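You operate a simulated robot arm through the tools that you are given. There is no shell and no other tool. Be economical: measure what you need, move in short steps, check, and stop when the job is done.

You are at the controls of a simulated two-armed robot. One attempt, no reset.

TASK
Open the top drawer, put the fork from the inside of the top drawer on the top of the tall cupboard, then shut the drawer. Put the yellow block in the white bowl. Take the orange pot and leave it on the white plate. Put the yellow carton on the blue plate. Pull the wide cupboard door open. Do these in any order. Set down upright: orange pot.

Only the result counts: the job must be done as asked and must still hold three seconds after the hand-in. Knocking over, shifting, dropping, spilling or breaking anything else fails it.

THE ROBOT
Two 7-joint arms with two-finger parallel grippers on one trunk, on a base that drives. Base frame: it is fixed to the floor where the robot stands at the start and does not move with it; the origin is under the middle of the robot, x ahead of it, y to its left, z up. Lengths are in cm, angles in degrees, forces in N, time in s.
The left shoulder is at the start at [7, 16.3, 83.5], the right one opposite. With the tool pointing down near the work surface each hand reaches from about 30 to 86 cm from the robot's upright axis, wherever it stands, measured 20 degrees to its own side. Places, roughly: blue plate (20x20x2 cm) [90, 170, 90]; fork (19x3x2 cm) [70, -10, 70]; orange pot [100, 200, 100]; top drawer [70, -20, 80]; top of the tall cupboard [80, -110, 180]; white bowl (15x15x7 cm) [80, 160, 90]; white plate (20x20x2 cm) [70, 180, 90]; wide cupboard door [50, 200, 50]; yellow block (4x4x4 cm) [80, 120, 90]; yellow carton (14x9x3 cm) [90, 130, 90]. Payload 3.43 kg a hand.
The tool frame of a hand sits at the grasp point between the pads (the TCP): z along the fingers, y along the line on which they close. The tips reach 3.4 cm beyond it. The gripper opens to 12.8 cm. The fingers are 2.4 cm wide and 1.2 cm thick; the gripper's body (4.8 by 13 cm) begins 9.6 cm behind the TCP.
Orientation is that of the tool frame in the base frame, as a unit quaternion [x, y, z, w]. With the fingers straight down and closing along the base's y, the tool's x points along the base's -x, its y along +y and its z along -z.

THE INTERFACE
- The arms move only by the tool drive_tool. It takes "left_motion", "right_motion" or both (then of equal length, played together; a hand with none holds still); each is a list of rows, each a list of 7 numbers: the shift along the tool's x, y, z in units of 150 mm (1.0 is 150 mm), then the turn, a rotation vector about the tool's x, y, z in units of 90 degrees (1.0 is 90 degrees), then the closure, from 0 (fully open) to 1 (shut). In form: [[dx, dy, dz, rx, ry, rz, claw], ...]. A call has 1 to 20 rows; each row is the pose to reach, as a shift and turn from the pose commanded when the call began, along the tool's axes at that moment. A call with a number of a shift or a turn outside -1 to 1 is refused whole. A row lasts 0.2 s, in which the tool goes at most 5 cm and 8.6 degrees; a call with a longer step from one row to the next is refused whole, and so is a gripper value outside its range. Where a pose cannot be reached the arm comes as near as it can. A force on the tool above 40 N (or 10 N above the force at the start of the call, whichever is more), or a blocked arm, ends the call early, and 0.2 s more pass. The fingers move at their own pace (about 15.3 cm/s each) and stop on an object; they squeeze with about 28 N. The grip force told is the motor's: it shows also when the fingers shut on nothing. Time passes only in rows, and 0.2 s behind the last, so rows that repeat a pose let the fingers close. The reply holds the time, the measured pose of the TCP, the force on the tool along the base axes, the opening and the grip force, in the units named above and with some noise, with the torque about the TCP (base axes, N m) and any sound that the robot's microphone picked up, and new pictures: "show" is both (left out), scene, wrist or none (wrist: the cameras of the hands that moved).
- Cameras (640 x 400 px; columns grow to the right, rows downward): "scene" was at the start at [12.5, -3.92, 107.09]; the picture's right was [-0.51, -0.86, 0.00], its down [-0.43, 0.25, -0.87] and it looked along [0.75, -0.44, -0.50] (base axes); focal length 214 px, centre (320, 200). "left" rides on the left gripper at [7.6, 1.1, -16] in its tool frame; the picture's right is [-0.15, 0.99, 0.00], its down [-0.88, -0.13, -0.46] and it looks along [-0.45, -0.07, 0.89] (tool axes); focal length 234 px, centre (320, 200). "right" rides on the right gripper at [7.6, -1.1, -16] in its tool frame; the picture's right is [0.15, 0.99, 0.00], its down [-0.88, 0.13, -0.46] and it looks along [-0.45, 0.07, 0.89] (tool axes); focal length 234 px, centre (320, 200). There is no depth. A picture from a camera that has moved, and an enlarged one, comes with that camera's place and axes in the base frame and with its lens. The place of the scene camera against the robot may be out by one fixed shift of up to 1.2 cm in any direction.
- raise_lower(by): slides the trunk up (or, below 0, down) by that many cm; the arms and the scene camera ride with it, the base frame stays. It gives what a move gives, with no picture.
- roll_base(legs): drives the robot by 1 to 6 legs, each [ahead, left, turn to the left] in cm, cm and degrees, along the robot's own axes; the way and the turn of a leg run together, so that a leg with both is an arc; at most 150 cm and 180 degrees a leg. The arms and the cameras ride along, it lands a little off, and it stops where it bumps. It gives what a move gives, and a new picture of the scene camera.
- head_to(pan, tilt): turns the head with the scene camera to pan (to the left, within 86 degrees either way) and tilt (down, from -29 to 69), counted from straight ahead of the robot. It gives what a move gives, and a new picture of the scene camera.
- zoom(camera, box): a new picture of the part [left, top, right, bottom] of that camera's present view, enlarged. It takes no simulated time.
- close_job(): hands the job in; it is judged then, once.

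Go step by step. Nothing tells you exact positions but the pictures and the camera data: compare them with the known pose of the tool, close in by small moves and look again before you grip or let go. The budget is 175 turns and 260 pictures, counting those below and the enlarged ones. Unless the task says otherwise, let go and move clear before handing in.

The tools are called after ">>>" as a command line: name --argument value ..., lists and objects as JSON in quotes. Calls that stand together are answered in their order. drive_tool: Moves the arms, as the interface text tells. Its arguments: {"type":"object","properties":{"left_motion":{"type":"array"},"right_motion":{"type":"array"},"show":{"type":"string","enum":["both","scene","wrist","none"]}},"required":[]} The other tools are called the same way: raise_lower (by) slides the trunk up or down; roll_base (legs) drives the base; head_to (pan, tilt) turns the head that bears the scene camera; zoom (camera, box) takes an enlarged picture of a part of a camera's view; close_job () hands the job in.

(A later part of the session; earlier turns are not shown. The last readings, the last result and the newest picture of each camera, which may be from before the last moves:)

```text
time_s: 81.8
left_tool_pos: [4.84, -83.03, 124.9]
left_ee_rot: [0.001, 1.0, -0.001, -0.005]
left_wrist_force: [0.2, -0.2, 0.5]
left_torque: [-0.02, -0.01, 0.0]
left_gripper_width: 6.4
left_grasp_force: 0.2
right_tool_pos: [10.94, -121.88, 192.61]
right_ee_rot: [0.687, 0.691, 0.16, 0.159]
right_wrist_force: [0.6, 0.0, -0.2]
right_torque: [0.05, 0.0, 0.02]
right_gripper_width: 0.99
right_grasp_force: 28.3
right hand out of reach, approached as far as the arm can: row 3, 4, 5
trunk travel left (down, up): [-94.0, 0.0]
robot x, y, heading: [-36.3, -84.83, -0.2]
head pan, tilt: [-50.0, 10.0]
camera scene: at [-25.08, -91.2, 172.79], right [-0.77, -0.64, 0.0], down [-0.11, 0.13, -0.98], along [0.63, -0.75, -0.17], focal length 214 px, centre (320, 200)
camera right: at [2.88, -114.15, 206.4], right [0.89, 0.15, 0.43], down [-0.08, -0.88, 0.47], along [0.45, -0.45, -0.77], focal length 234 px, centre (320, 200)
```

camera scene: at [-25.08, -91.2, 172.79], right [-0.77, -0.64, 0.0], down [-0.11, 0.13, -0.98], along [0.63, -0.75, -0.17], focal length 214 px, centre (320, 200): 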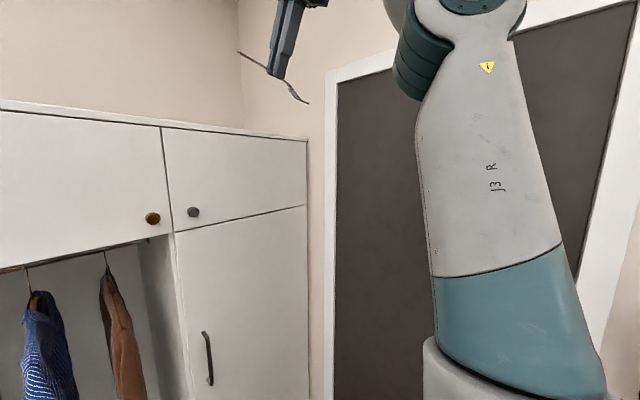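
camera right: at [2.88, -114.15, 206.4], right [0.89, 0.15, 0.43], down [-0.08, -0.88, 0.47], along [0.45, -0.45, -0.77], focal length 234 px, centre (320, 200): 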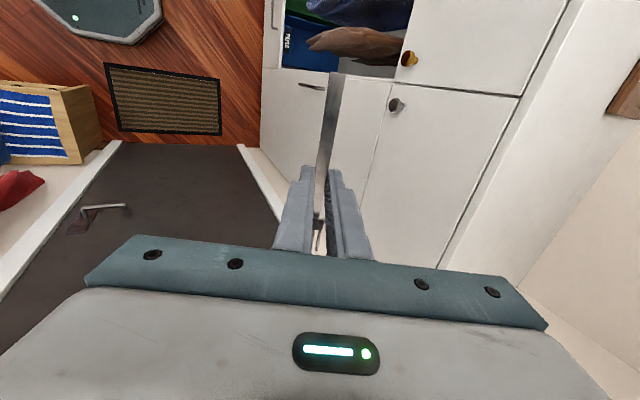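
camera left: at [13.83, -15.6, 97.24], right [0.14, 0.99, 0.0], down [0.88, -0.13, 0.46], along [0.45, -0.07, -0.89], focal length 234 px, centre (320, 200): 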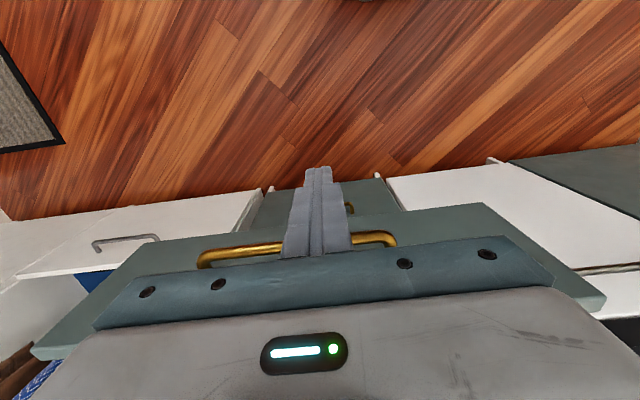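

The fork has pivoted about 16° in the grip (tines low). I'll level it, pitch to about 45° for better reach, and shift the base to the right.

>>> drive_tool --right_motion '[[0, 0, 0, -0.055, -0.044, 0, 1], [0, 0, 0, -0.111, -0.089, 0, 1], [0, 0, 0, -0.166, -0.133, 0, 1], [0, 0, 0, -0.222, -0.178, 0, 1], [0, 0, 0, -0.222, -0.178, 0, 1]]' --show "none"

>>> roll_base --legs '[[0, -12, 0]]'

>>> zoom --camera "right" --box '[0, 0, 640, 400]'

```text
time_s: 83.0
left_tool_pos: [4.72, -83.27, 124.92]
left_ee_rot: [0.001, 1.0, -0.001, -0.005]
left_wrist_force: [0.3, -0.1, 0.5]
left_torque: [0.02, -0.03, 0.01]
left_gripper_width: 6.41
left_grasp_force: 0.1
right_tool_pos: [11.02, -121.85, 192.52]
right_ee_rot: [0.666, 0.623, 0.179, 0.368]
right_wrist_force: [-0.2, -0.4, 0.3]
right_torque: [0.04, -0.01, -0.03]
right_gripper_width: 1.0
right_grasp_force: 28.5
trunk travel left (down, up): [-94.0, 0.0]
robot x, y, heading: [-35.4, -84.74, -0.0]
head pan, tilt: [-50.0, 10.0]
```

```text
time_s: 84.3
left_tool_pos: [4.75, -94.61, 124.76]
left_ee_rot: [0.002, 1.0, -0.003, -0.006]
left_wrist_force: [0.7, 1.2, 0.1]
left_torque: [-0.07, 0.0, 0.0]
left_gripper_width: 6.4
left_grasp_force: 0.1
right_tool_pos: [10.96, -132.93, 192.57]
right_ee_rot: [0.664, 0.625, 0.178, 0.37]
right_wrist_force: [0.3, 0.9, -1.1]
right_torque: [-0.06, 0.01, -0.03]
right_gripper_width: 0.99
right_grasp_force: 27.5
trunk travel left (down, up): [-94.0, 0.0]
robot x, y, heading: [-36.07, -97.06, -0.0]
head pan, tilt: [-50.0, 10.0]
camera scene: at [-25.03, -102.6, 172.82], right [-0.76, -0.64, 0.0], down [-0.11, 0.13, -0.99], along [0.63, -0.75, -0.17], focal length 214 px, centre (320, 200)
```

scene: 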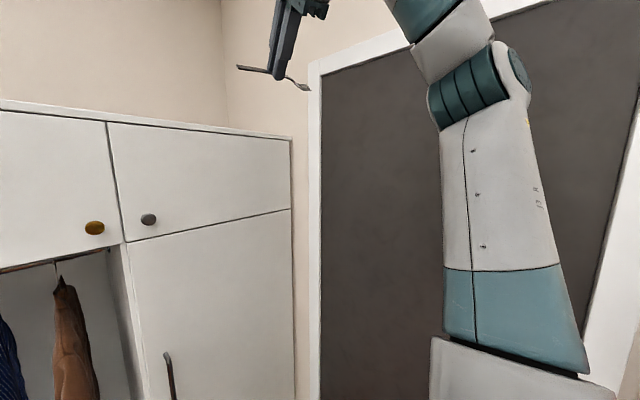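

```text
1.00 times, centred on (320, 200) of right
camera zoom: at [0.3, -121.36, 200.66], right [0.71, 0.19, 0.67], down [-0.36, -0.72, 0.59], along [0.6, -0.67, -0.44], focal length 234 px, centre (320, 200)
```

zoom: 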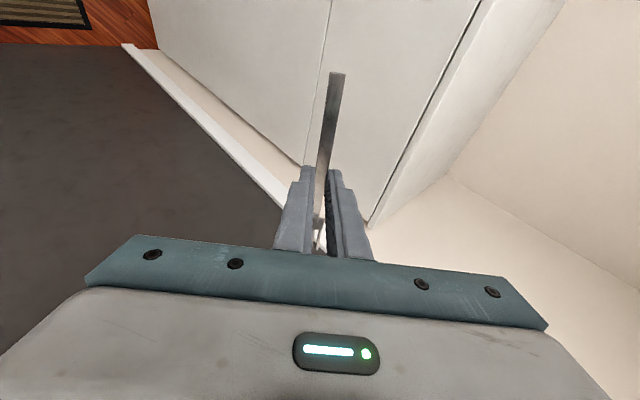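

The fork is now level. I'll extend the hand forward and inward, checking reach.

>>> drive_tool --right_motion '[[0.16, 0.008, -0.045, 0, 0, 0, 1], [0.32, 0.016, -0.09, 0, 0, 0, 1], [0.48, 0.024, -0.135, 0, 0, 0, 1], [0.642, 0.033, -0.179, 0, 0, 0, 1], [0.67, 0.173, -0.04, 0, 0, 0, 1], [0.7, 0.313, 0.1, 0, 0, 0, 1], [0.73, 0.453, 0.24, 0, 0, 0, 1], [0.76, 0.593, 0.38, 0, 0, 0, 1], [0.76, 0.593, 0.38, 0, 0, 0, 1]]' --show "none"

```text
time_s: 86.3
left_tool_pos: [4.69, -95.17, 124.89]
left_ee_rot: [0.001, 1.0, 0.0, -0.006]
left_wrist_force: [-0.5, 0.5, 0.7]
left_torque: [0.0, 0.0, 0.0]
left_gripper_width: 6.41
left_grasp_force: 0.1
right_tool_pos: [22.93, -123.7, 192.52]
right_ee_rot: [0.665, 0.624, 0.18, 0.367]
right_wrist_force: [-0.3, -0.4, 0.2]
right_torque: [-0.01, -0.03, 0.05]
right_gripper_width: 1.0
right_grasp_force: 28.0
trunk travel left (down, up): [-94.0, 0.0]
robot x, y, heading: [-35.43, -96.93, 0.2]
head pan, tilt: [-50.0, 10.0]
```

>>> roll_base --legs '[[34, 0, 0]]'

>>> zoom --camera "right" --box '[0, 0, 640, 400]'

```text
time_s: 88.5
left_tool_pos: [38.75, -95.3, 124.93]
left_ee_rot: [0.003, 1.0, 0.0, -0.005]
left_wrist_force: [-0.6, -0.3, 0.2]
left_torque: [0.0, -0.03, 0.03]
left_gripper_width: 6.41
left_grasp_force: 0.0
right_tool_pos: [56.46, -123.96, 192.82]
right_ee_rot: [0.666, 0.623, 0.18, 0.368]
right_wrist_force: [-0.4, -0.1, -0.1]
right_torque: [0.04, 0.01, 0.05]
right_gripper_width: 0.98
right_grasp_force: 28.4
trunk travel left (down, up): [-94.0, 0.0]
robot x, y, heading: [-1.6, -96.81, -0.2]
head pan, tilt: [-50.0, 10.0]
camera scene: at [8.74, -103.33, 172.82], right [-0.77, -0.64, 0.0], down [-0.11, 0.13, -0.98], along [0.63, -0.76, -0.17], focal length 214 px, centre (320, 200)
```

scene: 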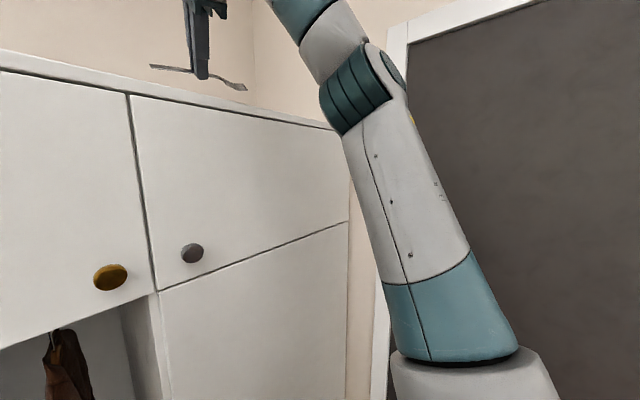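

```text
1.00 times, centred on (320, 200) of right
camera zoom: at [45.83, -112.41, 200.78], right [0.71, 0.19, 0.68], down [-0.37, -0.72, 0.59], along [0.6, -0.67, -0.44], focal length 234 px, centre (320, 200)
```

zoom: 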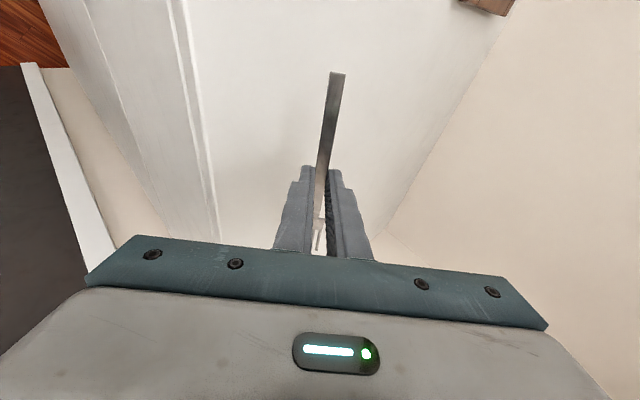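

The fork is above the top, inside the front edge (x≈51). I'll go 5 cm further in, then down.

>>> drive_tool --right_motion '[[0.026, 0.117, 0.116, 0, 0, 0, 1], [0.053, 0.233, 0.232, 0, 0, 0, 1], [0.08, 0.15, 0.31, 0, 0, 0, 1], [0.105, 0.07, 0.385, 0, 0, 0, 1], [0.12, 0.018, 0.432, 0, 0, 0, 1], [0.12, 0.018, 0.432, 0, 0, 0, 1]]' --show "both"

```text
time_s: 89.9
left_tool_pos: [38.93, -95.39, 124.84]
left_ee_rot: [0.002, 1.0, 0.001, -0.005]
left_wrist_force: [0.0, -0.5, -0.5]
left_torque: [-0.01, 0.0, 0.0]
left_gripper_width: 6.39
left_grasp_force: 0.0
right_tool_pos: [61.97, -124.36, 188.62]
right_ee_rot: [0.667, 0.618, 0.185, 0.373]
right_wrist_force: [4.5, -4.6, 11.9]
right_torque: [-0.14, -0.27, -0.08]
right_gripper_width: 0.99
right_grasp_force: 28.3
trunk travel left (down, up): [-94.0, 0.0]
robot x, y, heading: [-1.37, -96.81, -0.1]
head pan, tilt: [-50.0, 10.0]
stopped in row 6 (right hand): the force on the tool passed its limit (the readings are from after the stop); the commanded pose is now the measured one
camera scene: at [9.14, -103.41, 172.77], right [-0.77, -0.64, 0.0], down [-0.11, 0.13, -0.98], along [0.63, -0.76, -0.17], focal length 214 px, centre (320, 200)
camera right: at [51.15, -112.69, 196.52], right [0.7, 0.18, 0.69], down [-0.38, -0.72, 0.58], along [0.6, -0.67, -0.44], focal length 234 px, centre (320, 200)
```

scene: 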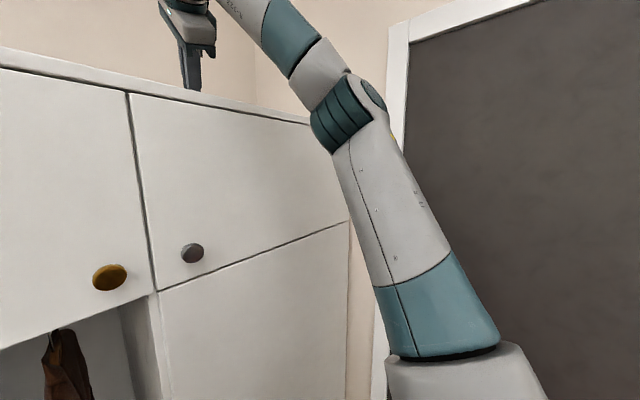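
right: 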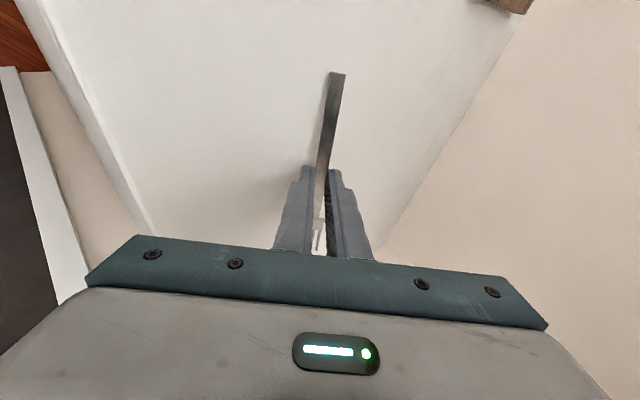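

Contact with the top at TCP z≈188.6. I'll open gently while keeping the lower finger on the surface, and then look.

>>> drive_tool --right_motion '[[0, 0.06, 0, 0, 0, 0, 0.9], [0, 0.1, 0, 0, 0, 0, 0.8], [0, 0.125, 0, 0, 0, 0, 0.7], [0, 0.125, 0, 0, 0, 0, 0.7], [0, 0.125, 0, 0, 0, 0, 0.7]]' --show "wrist"

```text
time_s: 91.1
left_tool_pos: [39.01, -95.21, 124.9]
left_ee_rot: [0.003, 1.0, 0.0, -0.005]
left_wrist_force: [0.0, 0.3, 0.6]
left_torque: [-0.01, 0.0, -0.04]
left_gripper_width: 6.4
left_grasp_force: 0.0
right_tool_pos: [63.28, -124.08, 189.84]
right_ee_rot: [0.666, 0.62, 0.183, 0.371]
right_wrist_force: [0.2, -0.8, 0.6]
right_torque: [-0.01, -0.03, 0.0]
right_gripper_width: 3.85
right_grasp_force: 0.1
trunk travel left (down, up): [-94.0, 0.0]
robot x, y, heading: [-1.79, -96.99, -0.1]
head pan, tilt: [-50.0, 10.0]
camera right: at [52.53, -112.41, 197.81], right [0.71, 0.19, 0.68], down [-0.38, -0.72, 0.58], along [0.6, -0.67, -0.44], focal length 234 px, centre (320, 200)
```

right: 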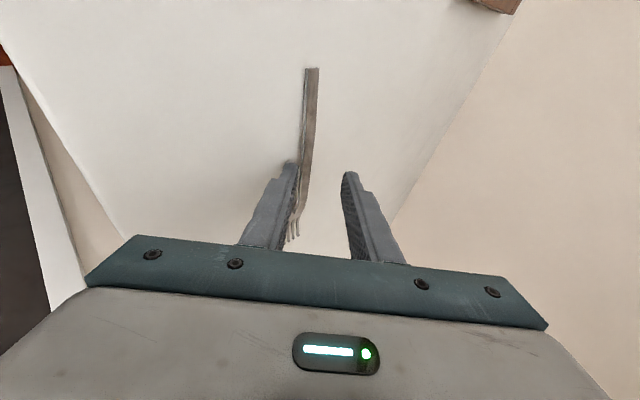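

The fork is released against the lower finger. I'll withdraw straight back horizontally, then up.

>>> drive_tool --right_motion '[[-0.016, -0.07, -0.07, 0, 0, 0, 0.7], [-0.032, -0.14, -0.139, 0, 0, 0, 0.7], [-0.048, -0.21, -0.209, 0, 0, 0, 0.7], [-0.063, -0.28, -0.279, 0, 0, 0, 0.7], [-0.1, -0.16, -0.39, 0, 0, 0, 0.7], [-0.1, -0.16, -0.39, 0, 0, 0, 0.7]]' --show "wrist"

```text
time_s: 92.5
left_tool_pos: [39.06, -95.17, 124.88]
left_ee_rot: [0.004, 1.0, -0.001, -0.005]
left_wrist_force: [-0.3, -0.3, -0.6]
left_torque: [-0.03, 0.01, -0.02]
left_gripper_width: 6.4
left_grasp_force: 0.0
right_tool_pos: [57.18, -123.98, 192.29]
right_ee_rot: [0.665, 0.621, 0.184, 0.372]
right_wrist_force: [-0.6, 0.6, 0.2]
right_torque: [-0.02, -0.01, -0.03]
right_gripper_width: 3.8
right_grasp_force: 0.2
trunk travel left (down, up): [-94.0, 0.0]
robot x, y, heading: [-1.61, -96.99, 0.2]
head pan, tilt: [-50.0, 10.0]
camera right: at [46.49, -112.33, 200.26], right [0.71, 0.19, 0.68], down [-0.38, -0.72, 0.58], along [0.6, -0.67, -0.44], focal length 234 px, centre (320, 200)
```

right: 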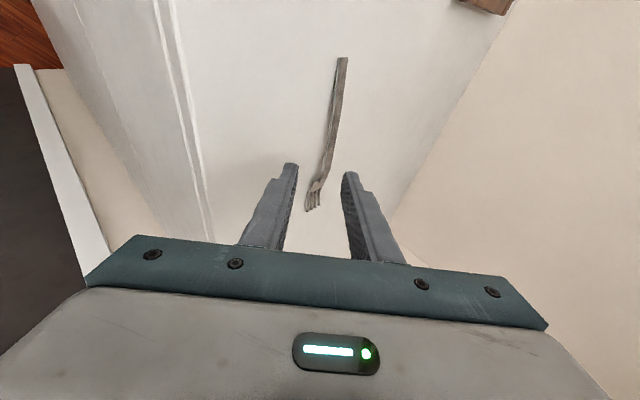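

The fork lies on the top. I'll back away, lower the trunk, and drive left to the sink end while looking that way.

>>> roll_base --legs '[[-32, 0, 0]]'

>>> raise_lower --by -34

>>> head_to --pan 75 --tilt 25

```text
time_s: 94.7
left_tool_pos: [7.03, -95.28, 124.78]
left_ee_rot: [0.002, 1.0, 0.0, -0.006]
left_wrist_force: [0.4, 1.4, 1.0]
left_torque: [0.0, 0.05, -0.02]
left_gripper_width: 6.38
left_grasp_force: 0.0
right_tool_pos: [25.4, -124.13, 192.15]
right_ee_rot: [0.667, 0.62, 0.183, 0.371]
right_wrist_force: [0.2, 0.5, -0.3]
right_torque: [0.01, 0.04, -0.02]
right_gripper_width: 3.83
right_grasp_force: 0.0
trunk travel left (down, up): [-94.0, 0.0]
robot x, y, heading: [-33.58, -96.96, -0.1]
head pan, tilt: [-50.0, 10.0]
camera scene: at [-22.59, -103.29, 172.76], right [-0.77, -0.64, 0.0], down [-0.11, 0.13, -0.98], along [0.63, -0.76, -0.18], focal length 214 px, centre (320, 200)
```

scene: 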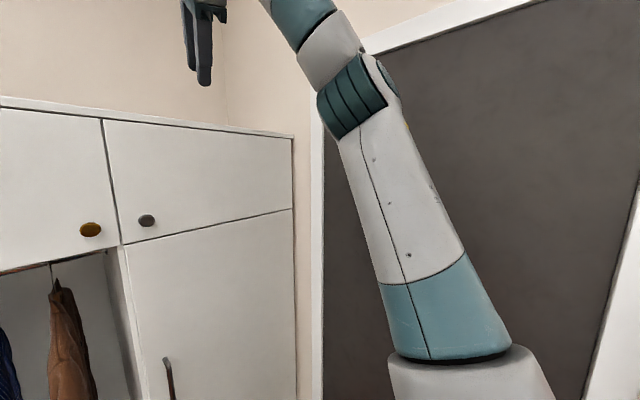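

```text
time_s: 98.0
left_tool_pos: [6.82, -95.22, 90.86]
left_ee_rot: [0.002, 1.0, 0.0, -0.005]
left_wrist_force: [-0.6, -0.5, 0.4]
left_torque: [0.01, 0.01, -0.01]
left_gripper_width: 6.41
left_grasp_force: 0.0
right_tool_pos: [25.09, -124.04, 158.31]
right_ee_rot: [0.666, 0.62, 0.184, 0.372]
right_wrist_force: [-0.3, -0.1, 0.6]
right_torque: [0.01, 0.03, 0.04]
right_gripper_width: 3.83
right_grasp_force: 0.2
trunk travel left (down, up): [-60.0, 34.0]
robot x, y, heading: [-33.26, -96.65, -0.4]
head pan, tilt: [-50.0, 10.0]
```

```text
time_s: 100.0
left_tool_pos: [6.81, -95.08, 90.94]
left_ee_rot: [0.003, 1.0, 0.0, -0.005]
left_wrist_force: [-0.6, 0.3, -0.2]
left_torque: [0.03, -0.01, 0.01]
left_gripper_width: 6.41
left_grasp_force: 0.1
right_tool_pos: [25.11, -123.98, 158.37]
right_ee_rot: [0.665, 0.62, 0.185, 0.372]
right_wrist_force: [0.0, 0.1, -0.8]
right_torque: [-0.01, -0.03, 0.0]
right_gripper_width: 3.84
right_grasp_force: 0.0
trunk travel left (down, up): [-60.0, 34.0]
robot x, y, heading: [-33.55, -96.61, -0.2]
head pan, tilt: [75.0, 25.0]
camera scene: at [-26.54, -87.27, 136.35], right [0.97, -0.26, 0.0], down [-0.11, -0.41, -0.91], along [0.24, 0.88, -0.42], focal length 214 px, centre (320, 200)
```

scene: 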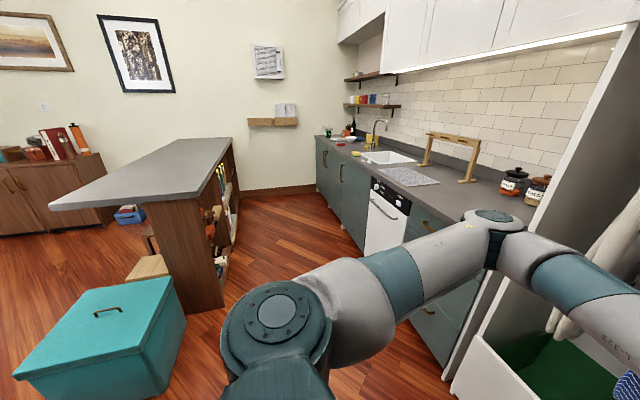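

I'll reset the right hand to pointing down, then drive left along the corridor.

>>> drive_tool --right_motion '[[0, 0, 0, 0.0207, 0.0418, -0.075, 0.3], [0, 0, 0, 0.0414, 0.0837, -0.15, 0.3], [0, 0, 0, 0.0621, 0.1255, -0.225, 0.3], [0, 0, 0, 0.0828, 0.1674, -0.3, 0.3], [0, 0, 0, 0.1035, 0.2092, -0.375, 0.3], [0, 0, 0, 0.1242, 0.2511, -0.45, 0.3], [0, 0, 0, 0.1448, 0.2929, -0.525, 0.3], [0, 0, 0, 0.1655, 0.3348, -0.6, 0.3], [0, 0, 0, 0.1862, 0.3766, -0.675, 0.3], [0, 0, 0, 0.2069, 0.4185, -0.75, 0.3], [0, 0, 0, 0.2276, 0.4603, -0.825, 0.3], [0, 0, 0, 0.2483, 0.5022, -0.9, 0.3], [0, 0, 0, 0.269, 0.544, -0.975, 0.3], [0, 0, 0, 0.269, 0.544, -0.975, 0.3]]' --show "none"

>>> drive_tool --right_motion '[[0.1, 0, 0.25, 0, 0, 0, 0.3], [0.2, 0, 0.5, 0, 0, 0, 0.3], [0.3, 0, 0.75, 0, 0, 0, 0.3], [0.4, 0, 1, 0, 0, 0, 0.3], [0.5, 0, 1, 0, 0, 0, 0.3], [0.5, 0, 1, 0, 0, 0, 0.3]]' --left_motion '[[0, 0.1, -0.25, 0, 0, 0, 0.3], [0, 0.2, -0.5, 0, 0, 0, 0.3], [0, 0.3, -0.75, 0, 0, 0, 0.3], [0, 0.4, -1, 0, 0, 0, 0.3], [0, 0.5, -1, 0, 0, 0, 0.3], [0, 0.5, -1, 0, 0, 0, 0.3]]' --show "none"

>>> roll_base --legs '[[10, 0, 0], [0, 120, 0]]'

```text
time_s: 103.0
left_tool_pos: [6.66, -95.14, 90.99]
left_ee_rot: [0.003, 1.0, 0.0, -0.005]
left_wrist_force: [-0.4, -0.4, -0.3]
left_torque: [-0.05, 0.0, 0.02]
left_gripper_width: 6.41
left_grasp_force: 0.0
right_tool_pos: [19.07, -124.79, 144.13]
right_ee_rot: [0.012, 1.0, 0.005, 0.013]
right_wrist_force: [-0.8, 0.1, 0.8]
right_torque: [-0.02, -0.02, 0.01]
right_gripper_width: 8.97
right_grasp_force: 0.0
right hand out of reach, approached as far as the arm can: row 5, 6, 7, 8, 9, 10, 11, 12, 13, 14
trunk travel left (down, up): [-60.0, 34.0]
robot x, y, heading: [-33.57, -96.88, -0.0]
head pan, tilt: [75.0, 25.0]
```

```text
time_s: 104.4
left_tool_pos: [7.24, -87.8, 105.88]
left_ee_rot: [0.003, 1.0, 0.0, -0.005]
left_wrist_force: [0.8, 0.5, 0.4]
left_torque: [0.04, 0.02, -0.04]
left_gripper_width: 8.95
left_grasp_force: 0.1
right_tool_pos: [11.82, -124.85, 128.91]
right_ee_rot: [0.0, 1.0, 0.0, 0.0]
right_wrist_force: [-0.4, 0.5, 0.4]
right_torque: [0.01, 0.02, 0.01]
right_gripper_width: 8.96
right_grasp_force: 0.0
trunk travel left (down, up): [-60.0, 34.0]
robot x, y, heading: [-33.72, -96.75, -0.1]
head pan, tilt: [75.0, 25.0]
```

```text
time_s: 111.3
left_tool_pos: [17.31, 31.91, 105.89]
left_ee_rot: [0.004, 1.0, 0.0, -0.005]
left_wrist_force: [0.4, 0.1, -0.3]
left_torque: [0.02, 0.0, 0.01]
left_gripper_width: 8.96
left_grasp_force: 0.2
right_tool_pos: [22.08, -5.21, 128.99]
right_ee_rot: [0.001, 1.0, 0.0, -0.001]
right_wrist_force: [-0.5, 0.5, -0.4]
right_torque: [0.0, 0.05, 0.01]
right_gripper_width: 8.94
right_grasp_force: 0.1
trunk travel left (down, up): [-60.0, 34.0]
robot x, y, heading: [-23.58, 22.6, -0.2]
head pan, tilt: [75.0, 25.0]
camera scene: at [-16.3, 32.43, 136.35], right [0.97, -0.26, 0.0], down [-0.11, -0.41, -0.91], along [0.24, 0.87, -0.42], focal length 214 px, centre (320, 200)
```

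scene: 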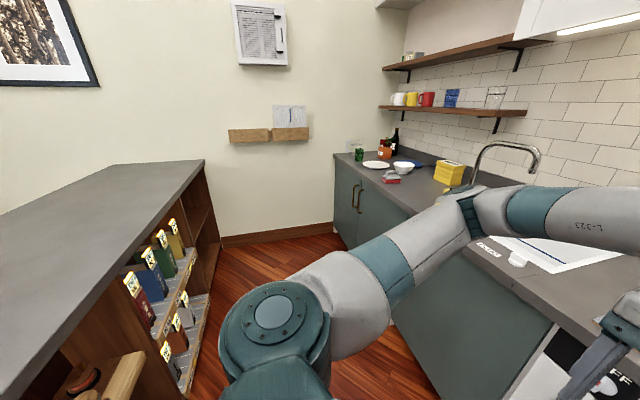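

>>> roll_base --legs '[[0, 100, 0]]'

>>> head_to --pan 20 --tilt 28

```text
time_s: 116.5
left_tool_pos: [17.3, 132.39, 105.84]
left_ee_rot: [0.001, 1.0, -0.001, -0.005]
left_wrist_force: [-0.3, -0.2, -0.1]
left_torque: [-0.01, -0.02, 0.02]
left_gripper_width: 8.93
left_grasp_force: 0.0
right_tool_pos: [22.18, 95.24, 128.87]
right_ee_rot: [-0.002, 1.0, 0.001, 0.0]
right_wrist_force: [-0.1, -0.3, -0.4]
right_torque: [0.02, -0.02, -0.01]
right_gripper_width: 8.94
right_grasp_force: 0.0
trunk travel left (down, up): [-60.0, 34.0]
robot x, y, heading: [-23.18, 122.89, 0.3]
head pan, tilt: [75.0, 25.0]
camera scene: at [-16.33, 132.75, 136.35], right [0.97, -0.26, 0.0], down [-0.11, -0.41, -0.91], along [0.23, 0.88, -0.42], focal length 214 px, centre (320, 200)
```

scene: 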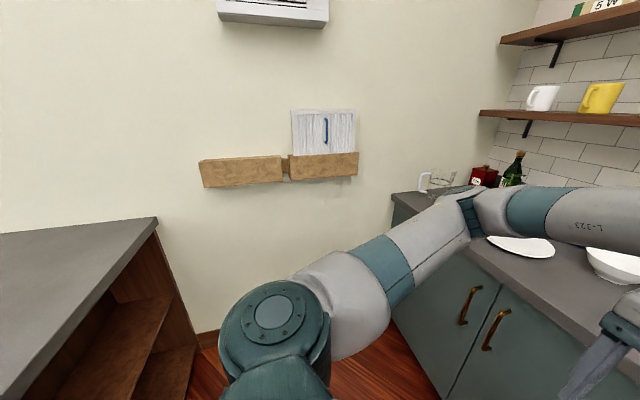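

```text
time_s: 117.7
left_tool_pos: [17.39, 132.42, 105.75]
left_ee_rot: [0.001, 1.0, 0.001, -0.006]
left_wrist_force: [-0.5, 0.3, -0.1]
left_torque: [-0.01, 0.0, -0.04]
left_gripper_width: 8.97
left_grasp_force: 0.0
right_tool_pos: [22.28, 95.29, 128.96]
right_ee_rot: [-0.001, 1.0, 0.0, 0.0]
right_wrist_force: [0.3, 0.0, -0.1]
right_torque: [0.02, 0.01, 0.03]
right_gripper_width: 8.96
right_grasp_force: 0.1
trunk travel left (down, up): [-60.0, 34.0]
robot x, y, heading: [-23.52, 123.75, 0.1]
head pan, tilt: [20.0, 28.0]
camera scene: at [-10.13, 126.99, 135.87], right [0.35, -0.94, 0.0], down [-0.44, -0.16, -0.88], along [0.83, 0.3, -0.47], focal length 214 px, centre (320, 200)
```

scene: 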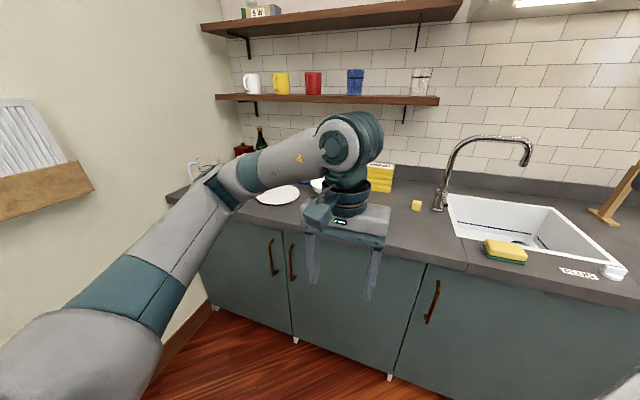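

The left arm blocks the view, so I'll move it outward and look again.

>>> drive_tool --left_motion '[[0, 0.25, 0, 0, 0, 0, 0.3], [0, 0.5, 0, 0, 0, 0, 0.3], [0, 0.75, 0, 0, 0, 0, 0.3], [0, 1, 0, 0, 0, 0, 0.3], [0, 1, 0, 0, 0, 0, 0.3]]' --show "none"

>>> drive_tool --left_motion '[[0, 0.25, 0, 0, 0, 0, 0.3], [0, 0.5, 0, 0, 0, 0, 0.3], [0, 0.75, 0, 0, 0, 0, 0.3], [0, 1, 0, 0, 0, 0, 0.3], [0, 1, 0, 0, 0, 0, 0.3]]' --show "none"

>>> roll_base --legs '[[0, 20, 0]]'

>>> head_to --pan 10 --tilt 30

```text
time_s: 118.9
left_tool_pos: [17.45, 147.31, 105.84]
left_ee_rot: [0.002, 1.0, 0.0, -0.007]
left_wrist_force: [-0.2, -0.1, 0.0]
left_torque: [0.01, 0.01, 0.0]
left_gripper_width: 8.96
left_grasp_force: 0.0
right_tool_pos: [22.39, 95.16, 128.97]
right_ee_rot: [-0.002, 1.0, 0.001, 0.0]
right_wrist_force: [0.4, 0.6, 0.2]
right_torque: [0.05, 0.03, -0.03]
right_gripper_width: 8.94
right_grasp_force: 0.2
trunk travel left (down, up): [-60.0, 34.0]
robot x, y, heading: [-23.35, 123.15, -0.2]
head pan, tilt: [20.0, 28.0]
```

```text
time_s: 120.1
left_tool_pos: [17.46, 162.32, 106.03]
left_ee_rot: [0.002, 1.0, 0.0, -0.006]
left_wrist_force: [1.1, -0.3, -0.7]
left_torque: [0.0, -0.01, 0.0]
left_gripper_width: 8.98
left_grasp_force: 0.0
right_tool_pos: [22.24, 95.17, 128.83]
right_ee_rot: [-0.002, 1.0, 0.0, 0.0]
right_wrist_force: [-0.1, -0.2, 0.6]
right_torque: [0.06, 0.02, 0.02]
right_gripper_width: 8.93
right_grasp_force: 0.2
trunk travel left (down, up): [-60.0, 34.0]
robot x, y, heading: [-23.47, 123.34, 0.1]
head pan, tilt: [20.0, 28.0]
```

```text
time_s: 121.7
left_tool_pos: [17.31, 181.93, 105.95]
left_ee_rot: [0.002, 1.0, 0.0, -0.006]
left_wrist_force: [-0.2, 0.3, -0.2]
left_torque: [-0.01, 0.04, 0.01]
left_gripper_width: 8.98
left_grasp_force: 0.0
right_tool_pos: [22.19, 114.73, 128.97]
right_ee_rot: [-0.001, 1.0, 0.0, 0.0]
right_wrist_force: [0.1, -0.3, 0.8]
right_torque: [-0.04, -0.05, 0.02]
right_gripper_width: 8.94
right_grasp_force: 0.1
trunk travel left (down, up): [-60.0, 34.0]
robot x, y, heading: [-23.2, 142.29, 0.2]
head pan, tilt: [20.0, 28.0]
camera scene: at [-10.16, 146.63, 135.87], right [0.34, -0.94, 0.0], down [-0.44, -0.16, -0.88], along [0.83, 0.3, -0.47], focal length 214 px, centre (320, 200)
```

scene: 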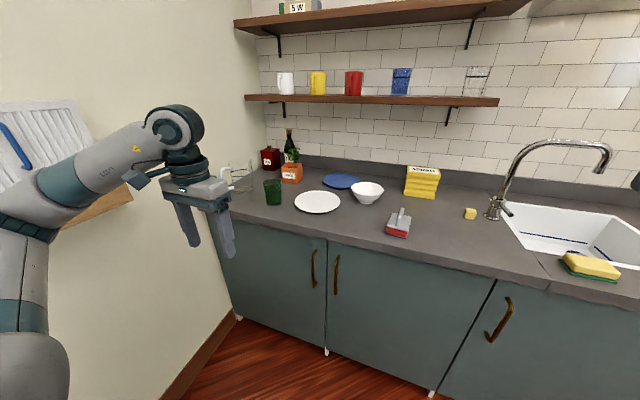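

```text
time_s: 122.4
left_tool_pos: [17.48, 181.95, 105.84]
left_ee_rot: [0.002, 1.0, -0.001, -0.005]
left_wrist_force: [0.3, -0.3, -0.6]
left_torque: [-0.01, -0.01, -0.02]
left_gripper_width: 8.96
left_grasp_force: 0.1
right_tool_pos: [22.21, 114.97, 129.04]
right_ee_rot: [-0.001, 1.0, -0.001, 0.0]
right_wrist_force: [0.5, 0.5, -0.1]
right_torque: [-0.02, -0.02, -0.02]
right_gripper_width: 8.94
right_grasp_force: 0.2
trunk travel left (down, up): [-60.0, 34.0]
robot x, y, heading: [-23.37, 142.88, 0.2]
head pan, tilt: [10.0, 30.0]
camera scene: at [-9.83, 145.15, 135.55], right [0.18, -0.98, 0.0], down [-0.49, -0.09, -0.87], along [0.85, 0.15, -0.5], focal length 214 px, centre (320, 200)
```

scene: 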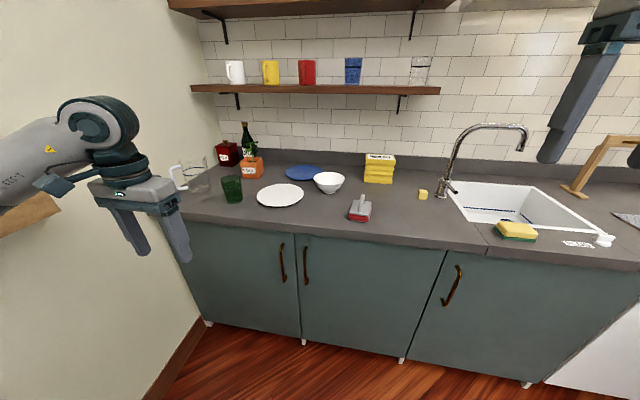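

>>> zoom --camera "scene" --box '[170, 110, 330, 210]'

>>> zoom --camera "scene" --box '[300, 130, 460, 230]'

```text
4.00 times, centred on (250, 160) of scene
camera zoom: at [-9.83, 145.15, 135.55], right [0.18, -0.98, 0.0], down [-0.49, -0.09, -0.87], along [0.85, 0.15, -0.5], focal length 858 px, centre (600, 360)
```

zoom: 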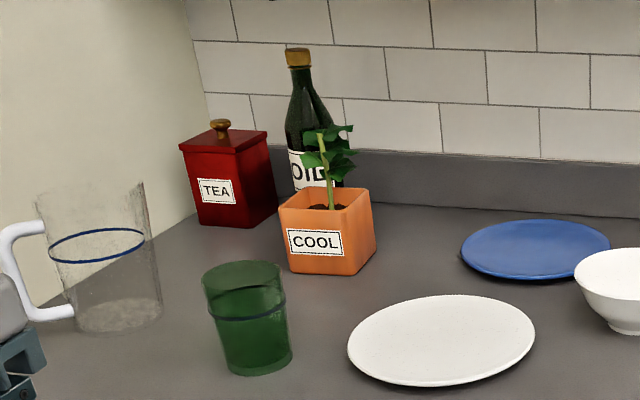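

```text
4.00 times, centred on (380, 180) of scene
camera zoom: at [-9.83, 145.15, 135.55], right [0.18, -0.98, 0.0], down [-0.49, -0.09, -0.87], along [0.85, 0.15, -0.5], focal length 858 px, centre (80, 280)
```

zoom: 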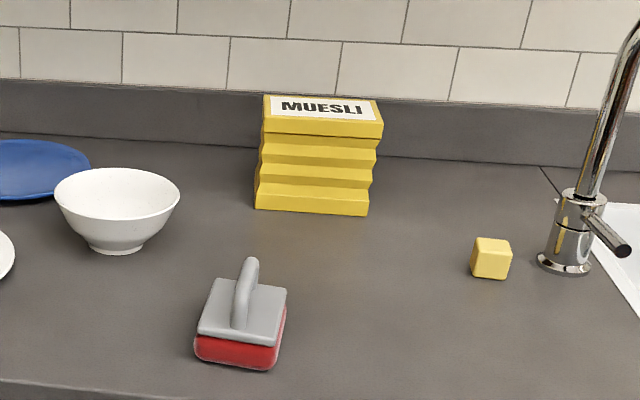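

Objects located on the counter (z≈89.5):
- Yellow block: (78, 116)
- Carton: (95.5, 133), roughly 14×9×11
- Bowl: (76, 156)
- White plate: (67, 176)
- Blue plate: (93, 172)
- Pot: (88, 197)

I'll do the block first with the left hand, yawed 90° to stay clear of the faucet.

>>> drive_tool --left_motion '[[0, 0, 0, 0, 0, 0.09, 0.3], [0, -0.1, 0, 0, 0, 0.18, 0.3], [0, -0.2, 0, 0, 0, 0.27, 0.3], [0, -0.3, 0, 0, 0, 0.36, 0.3], [0, -0.4, 0, 0, 0, 0.45, 0.3], [0, -0.5, 0, 0, 0, 0.54, 0.3], [0, -0.6, 0, 0, 0, 0.63, 0.3], [0, -0.7, 0, 0, 0, 0.72, 0.3], [0, -0.8, 0, 0, 0, 0.81, 0.3], [0, -0.9, 0, 0, 0, 0.9, 0.3], [0, -1, 0, 0, 0, 0.99, 0.3], [0, -1, 0, 0, 0, 1, 0.3]]' --right_motion '[[0.05, 0, 0, 0, 0, 0, 0.3], [0.1, 0, 0, 0, 0, 0, 0.3], [0.15, 0, 0, 0, 0, 0, 0.3], [0.2, 0, 0, 0, 0, 0, 0.3], [0.25, 0, 0, 0, 0, 0, 0.3], [0.3, 0, 0, 0, 0, 0, 0.3], [0.35, 0, 0, 0, 0, 0, 0.3], [0.4, 0, 0, 0, 0, 0, 0.3], [0.45, 0, 0, 0, 0, 0, 0.3], [0.5, 0, 0, 0, 0, 0, 0.3], [0.55, 0, 0, 0, 0, 0, 0.3], [0.55, 0, 0, 0, 0, 0, 0.3]]' --show "none"

>>> roll_base --legs '[[0, -43, 0], [30, 0, 0]]'

```text
time_s: 125.0
left_tool_pos: [14.91, 164.82, 105.82]
left_ee_rot: [0.708, 0.706, -0.005, -0.003]
left_wrist_force: [0.5, -0.7, 0.8]
left_torque: [-0.01, 0.01, 0.03]
left_gripper_width: 8.94
left_grasp_force: 0.0
left hand out of reach, approached as far as the arm can: row 10, 11, 12
right_tool_pos: [14.03, 114.94, 129.06]
right_ee_rot: [-0.001, 1.0, -0.001, 0.0]
right_wrist_force: [0.6, 0.9, -0.2]
right_torque: [-0.01, 0.03, -0.01]
right_gripper_width: 8.93
right_grasp_force: 0.0
trunk travel left (down, up): [-60.0, 34.0]
robot x, y, heading: [-23.3, 142.81, 0.1]
head pan, tilt: [10.0, 30.0]
```

```text
time_s: 129.3
left_tool_pos: [44.63, 121.39, 105.78]
left_ee_rot: [0.707, 0.707, -0.003, -0.003]
left_wrist_force: [-0.3, -0.3, -0.7]
left_torque: [0.02, 0.01, -0.01]
left_gripper_width: 8.95
left_grasp_force: 0.1
right_tool_pos: [43.66, 71.38, 128.93]
right_ee_rot: [-0.002, 1.0, 0.001, 0.0]
right_wrist_force: [0.2, 0.9, 0.1]
right_torque: [0.02, 0.04, -0.03]
right_gripper_width: 8.95
right_grasp_force: 0.1
trunk travel left (down, up): [-60.0, 34.0]
robot x, y, heading: [5.94, 99.34, 0.3]
head pan, tilt: [10.0, 30.0]
camera scene: at [19.91, 101.65, 135.55], right [0.18, -0.98, 0.0], down [-0.49, -0.09, -0.87], along [0.85, 0.15, -0.5], focal length 214 px, centre (320, 200)
```

scene: 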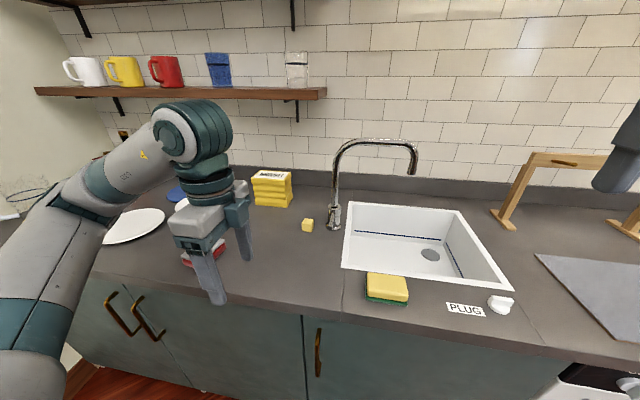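

>>> drive_tool --left_motion '[[-0.07, 0.25, 0, 0, 0, 0, 0.4], [-0.14, 0.5, 0, 0, 0, 0, 0.4], [-0.21, 0.75, 0, 0, 0, 0, 0.4], [-0.3, 1, 0, 0, 0, 0, 0.4], [-0.3, 1, 0, 0, 0, 0, 0.4]]' --show "none"

>>> drive_tool --left_motion '[[0, 0.25, 0, 0, 0, 0, 0.4], [0, 0.5, 0, 0, 0, 0, 0.4], [0, 0.75, 0, 0, 0, 0, 0.4], [0, 1, 0, 0, 0, 0, 0.4], [0, 1, 0, 0, 0, 0, 0.4]]' --show "both"

```text
time_s: 130.5
left_tool_pos: [50.37, 113.17, 105.29]
left_ee_rot: [0.707, 0.708, -0.004, -0.003]
left_wrist_force: [0.3, -0.5, 0.5]
left_torque: [0.03, -0.03, 0.0]
left_gripper_width: 7.7
left_grasp_force: 0.1
left hand out of reach, approached as far as the arm can: row 1, 2, 3, 4, 5
right_tool_pos: [43.74, 71.55, 128.9]
right_ee_rot: [-0.002, 1.0, 0.0, 0.0]
right_wrist_force: [-0.2, 0.4, -0.4]
right_torque: [-0.02, -0.01, -0.02]
right_gripper_width: 8.97
right_grasp_force: 0.2
trunk travel left (down, up): [-60.0, 34.0]
robot x, y, heading: [6.21, 99.49, -0.0]
head pan, tilt: [10.0, 30.0]
```

```text
time_s: 131.7
left_tool_pos: [52.11, 109.51, 104.8]
left_ee_rot: [0.707, 0.708, -0.003, -0.004]
left_wrist_force: [-0.1, -0.8, 0.3]
left_torque: [0.01, 0.01, 0.03]
left_gripper_width: 7.67
left_grasp_force: 0.0
left hand out of reach, approached as far as the arm can: row 1, 2, 3, 4, 5
right_tool_pos: [43.73, 71.41, 129.06]
right_ee_rot: [-0.001, 1.0, 0.001, 0.0]
right_wrist_force: [0.2, 0.6, 0.4]
right_torque: [-0.02, -0.05, 0.0]
right_gripper_width: 8.94
right_grasp_force: 0.1
trunk travel left (down, up): [-60.0, 34.0]
robot x, y, heading: [6.42, 99.45, 0.0]
head pan, tilt: [10.0, 30.0]
camera scene: at [19.89, 101.67, 135.55], right [0.18, -0.98, 0.0], down [-0.49, -0.09, -0.87], along [0.85, 0.15, -0.5], focal length 214 px, centre (320, 200)
camera left: at [53.23, 117.04, 120.75], right [0.99, -0.14, -0.01], down [-0.12, -0.88, 0.46], along [-0.07, -0.45, -0.89], focal length 234 px, centre (320, 200)
```

scene: 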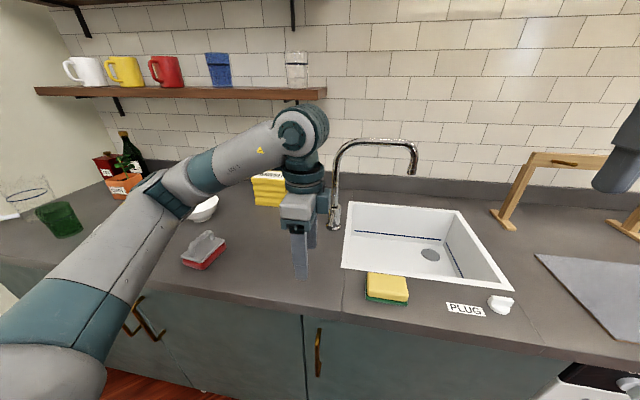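
left: 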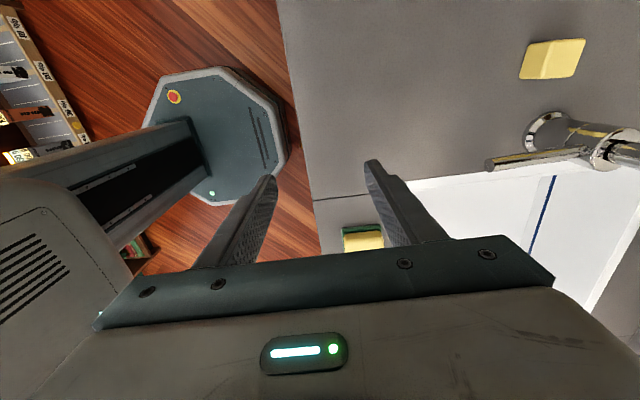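

The left arm dislikes this yaw direction. I'll rotate back and go to the opposite yaw (X = -y) in two calls.

>>> drive_tool --left_motion '[[0.2, 0, 0, 0, 0, -0.09, 0.4], [0.4, 0, 0, 0, 0, -0.18, 0.4], [0.6, 0, 0, 0, 0, -0.27, 0.4], [0.7, 0, 0, 0, 0, -0.36, 0.4], [0.7, 0, 0, 0, 0, -0.45, 0.4], [0.7, 0, 0, 0, 0, -0.54, 0.4], [0.7, 0, 0, 0, 0, -0.63, 0.4], [0.7, 0, 0, 0, 0, -0.72, 0.4], [0.7, 0, 0, 0, 0, -0.81, 0.4], [0.7, 0, 0, 0, 0, -0.9, 0.4], [0.7, 0, 0, 0, 0, -0.98, 0.4], [0.7, 0, 0, 0, 0, -0.98, 0.4]]' --show "none"

>>> drive_tool --left_motion '[[0, 0, 0, 0, 0, -0.09, 0.4], [0, 0, 0, 0, 0, -0.18, 0.4], [0, 0, 0, 0, 0, -0.27, 0.4], [0, 0, 0, 0, 0, -0.36, 0.4], [0, 0, 0, 0, 0, -0.45, 0.4], [0, 0, 0, 0, 0, -0.54, 0.4], [0, 0, 0, 0, 0, -0.63, 0.4], [0, 0, 0, 0, 0, -0.72, 0.4], [0, 0, 0, 0, 0, -0.81, 0.4], [0, 0, 0, 0, 0, -0.9, 0.4], [0, 0, 0, 0, 0, -0.99, 0.4], [0, 0, 0, 0, 0, -0.99, 0.4]]' --show "both"

```text
time_s: 134.3
left_tool_pos: [52.38, 120.03, 104.78]
left_ee_rot: [0.015, 1.0, 0.001, -0.006]
left_wrist_force: [0.2, -0.4, -0.4]
left_torque: [-0.02, 0.01, -0.01]
left_gripper_width: 7.66
left_grasp_force: 0.0
right_tool_pos: [43.75, 71.37, 128.91]
right_ee_rot: [-0.001, 1.0, 0.0, 0.001]
right_wrist_force: [0.4, 0.1, -0.2]
right_torque: [-0.02, 0.01, -0.02]
right_gripper_width: 8.95
right_grasp_force: 0.0
trunk travel left (down, up): [-60.0, 34.0]
robot x, y, heading: [6.58, 99.41, -0.0]
head pan, tilt: [10.0, 30.0]
```

```text
time_s: 136.9
left_tool_pos: [52.36, 120.01, 104.83]
left_ee_rot: [-0.691, 0.723, 0.004, -0.004]
left_wrist_force: [0.0, 0.5, -0.1]
left_torque: [-0.03, -0.02, -0.01]
left_gripper_width: 7.69
left_grasp_force: 0.1
right_tool_pos: [43.69, 71.42, 128.95]
right_ee_rot: [0.0, 1.0, 0.0, 0.0]
right_wrist_force: [-0.4, -0.6, -0.1]
right_torque: [-0.03, -0.03, 0.04]
right_gripper_width: 8.96
right_grasp_force: 0.1
trunk travel left (down, up): [-60.0, 34.0]
robot x, y, heading: [6.15, 99.01, 0.2]
head pan, tilt: [10.0, 30.0]
camera scene: at [19.9, 101.65, 135.55], right [0.18, -0.98, 0.0], down [-0.49, -0.09, -0.87], along [0.85, 0.15, -0.5], focal length 214 px, centre (320, 200)
camera left: at [50.88, 112.43, 120.72], right [-0.98, 0.19, 0.01], down [0.18, 0.87, 0.45], along [0.08, 0.45, -0.89], focal length 234 px, centre (320, 200)
```

scene: 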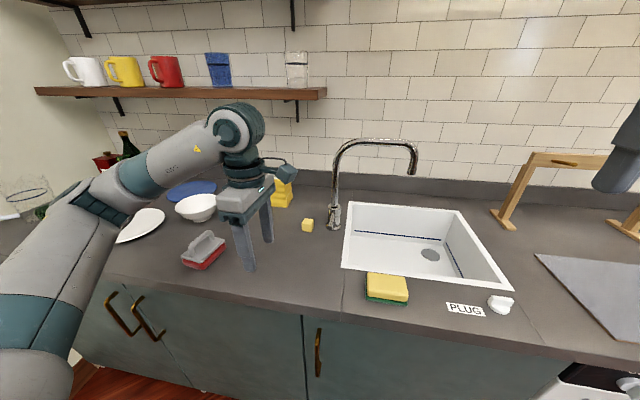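
left: 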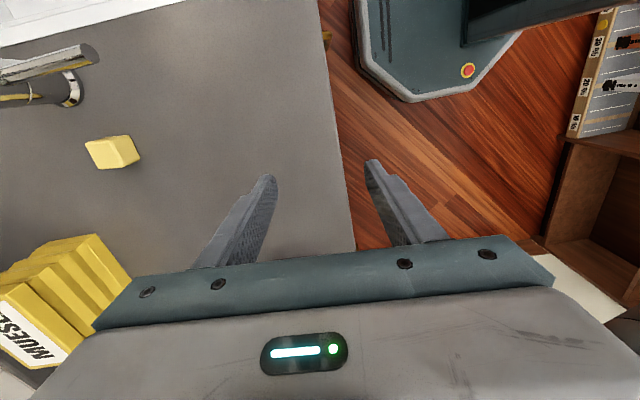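

>>> drive_tool --left_motion '[[0.05, -0.25, 0, 0, 0, 0, 0.4], [0.1, -0.5, 0, 0, 0, 0, 0.4], [0.2, -0.75, 0, 0, 0, 0, 0.4], [0.22, -1, 0, 0, 0, 0, 0.4], [0.22, -1, 0, 0, 0, 0, 0.4]]' --show "none"

>>> drive_tool --left_motion '[[0, -0.25, 0, 0, 0, 0, 0.4], [0, -0.5, 0, 0, 0, 0, 0.4], [0, -0.69, 0, 0, 0, 0, 0.4], [0, -0.69, 0, 0, 0, 0, 0.4]]' --show "wrist"

```text
time_s: 138.1
left_tool_pos: [67.08, 116.05, 104.82]
left_ee_rot: [-0.69, 0.724, 0.003, -0.003]
left_wrist_force: [0.1, 0.6, 0.1]
left_torque: [-0.05, -0.01, 0.0]
left_gripper_width: 7.68
left_grasp_force: 0.0
right_tool_pos: [43.62, 71.5, 129.05]
right_ee_rot: [-0.002, 1.0, 0.0, 0.001]
right_wrist_force: [0.3, 0.8, -0.8]
right_torque: [-0.01, -0.03, 0.04]
right_gripper_width: 8.95
right_grasp_force: 0.0
trunk travel left (down, up): [-60.0, 34.0]
robot x, y, heading: [6.25, 99.2, 0.1]
head pan, tilt: [10.0, 30.0]
```

```text
time_s: 139.1
left_tool_pos: [77.48, 115.66, 104.59]
left_ee_rot: [-0.691, 0.723, 0.004, -0.004]
left_wrist_force: [-1.0, 0.6, 0.8]
left_torque: [0.02, 0.01, -0.02]
left_gripper_width: 7.68
left_grasp_force: 0.0
right_tool_pos: [43.76, 71.51, 129.02]
right_ee_rot: [-0.002, 1.0, 0.0, 0.0]
right_wrist_force: [-1.1, 0.2, -0.2]
right_torque: [0.02, -0.03, 0.01]
right_gripper_width: 8.96
right_grasp_force: 0.1
trunk travel left (down, up): [-60.0, 34.0]
robot x, y, heading: [6.24, 99.15, 0.4]
head pan, tilt: [10.0, 30.0]
camera left: at [76.01, 108.04, 120.49], right [-0.98, 0.19, 0.01], down [0.18, 0.87, 0.45], along [0.08, 0.45, -0.89], focal length 234 px, centre (320, 200)
```

left: 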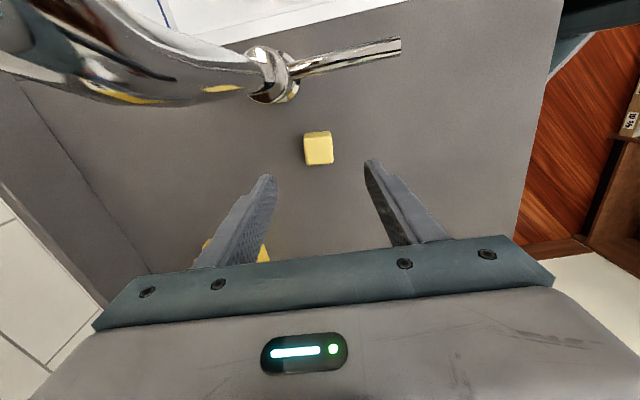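

>>> drive_tool --left_motion '[[0.05, 0.01, 0.2, 0, 0, 0, 0.4], [0.05, 0.01, 0.4, 0, 0, 0, 0.4], [0.05, 0.01, 0.6, 0, 0, 0, 0.4], [0.05, 0.01, 0.71, 0, 0, 0, 0.4], [0.05, 0.01, 0.71, 0, 0, 0, 0.4]]' --show "wrist"

```text
time_s: 140.3
left_tool_pos: [77.21, 114.71, 93.89]
left_ee_rot: [-0.69, 0.723, 0.005, -0.003]
left_wrist_force: [0.9, -0.8, -0.3]
left_torque: [-0.01, 0.02, 0.0]
left_gripper_width: 7.68
left_grasp_force: 0.0
right_tool_pos: [43.66, 71.48, 129.05]
right_ee_rot: [-0.002, 1.0, 0.0, 0.001]
right_wrist_force: [0.0, 0.2, -0.1]
right_torque: [0.01, -0.02, 0.03]
right_gripper_width: 8.96
right_grasp_force: 0.1
trunk travel left (down, up): [-60.0, 34.0]
robot x, y, heading: [6.35, 99.61, 0.0]
head pan, tilt: [10.0, 30.0]
camera left: at [75.72, 107.16, 109.82], right [-0.98, 0.19, 0.01], down [0.18, 0.87, 0.45], along [0.08, 0.45, -0.89], focal length 234 px, centre (320, 200)
```

left: 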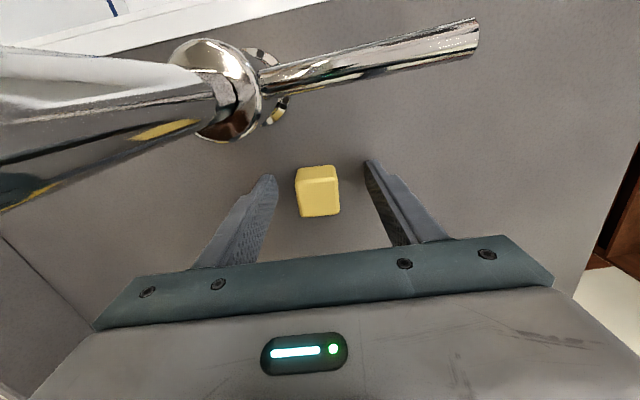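

>>> drive_tool --left_motion '[[0, 0, 0, 0, 0, 0, 0.7], [0, 0, 0, 0, 0, 0, 1], [0, 0, 0, 0, 0, 0, 1], [0, 0, -0.2, 0, 0, 0, 1], [0, 0, -0.5, 0, 0, 0, 1], [0, 0, -0.8, 0, 0, 0, 1], [0, 0, -0.8, 0, 0, 0, 1]]' --show "wrist"

```text
time_s: 141.9
left_tool_pos: [77.28, 114.88, 105.92]
left_ee_rot: [-0.69, 0.724, 0.003, -0.004]
left_wrist_force: [0.6, 1.0, -0.1]
left_torque: [-0.01, 0.01, 0.04]
left_gripper_width: 3.27
left_grasp_force: 28.1
right_tool_pos: [43.76, 71.38, 128.98]
right_ee_rot: [-0.001, 1.0, 0.0, 0.001]
right_wrist_force: [0.0, 0.0, -0.7]
right_torque: [-0.04, 0.06, -0.02]
right_gripper_width: 8.99
right_grasp_force: 0.1
trunk travel left (down, up): [-60.0, 34.0]
robot x, y, heading: [6.14, 98.87, -0.1]
head pan, tilt: [10.0, 30.0]
camera left: at [75.93, 107.32, 121.82], right [-0.98, 0.19, 0.01], down [0.18, 0.87, 0.45], along [0.08, 0.45, -0.89], focal length 234 px, centre (320, 200)
```

left: 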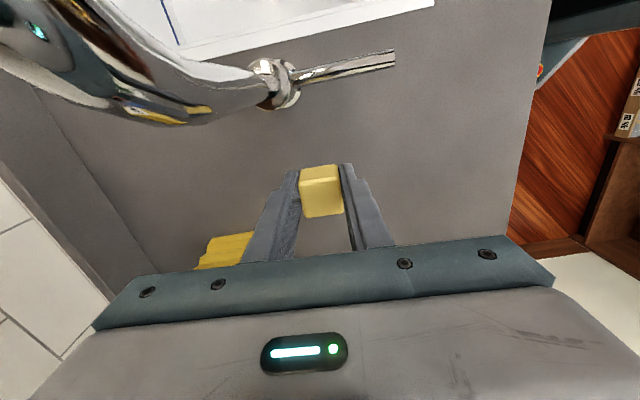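

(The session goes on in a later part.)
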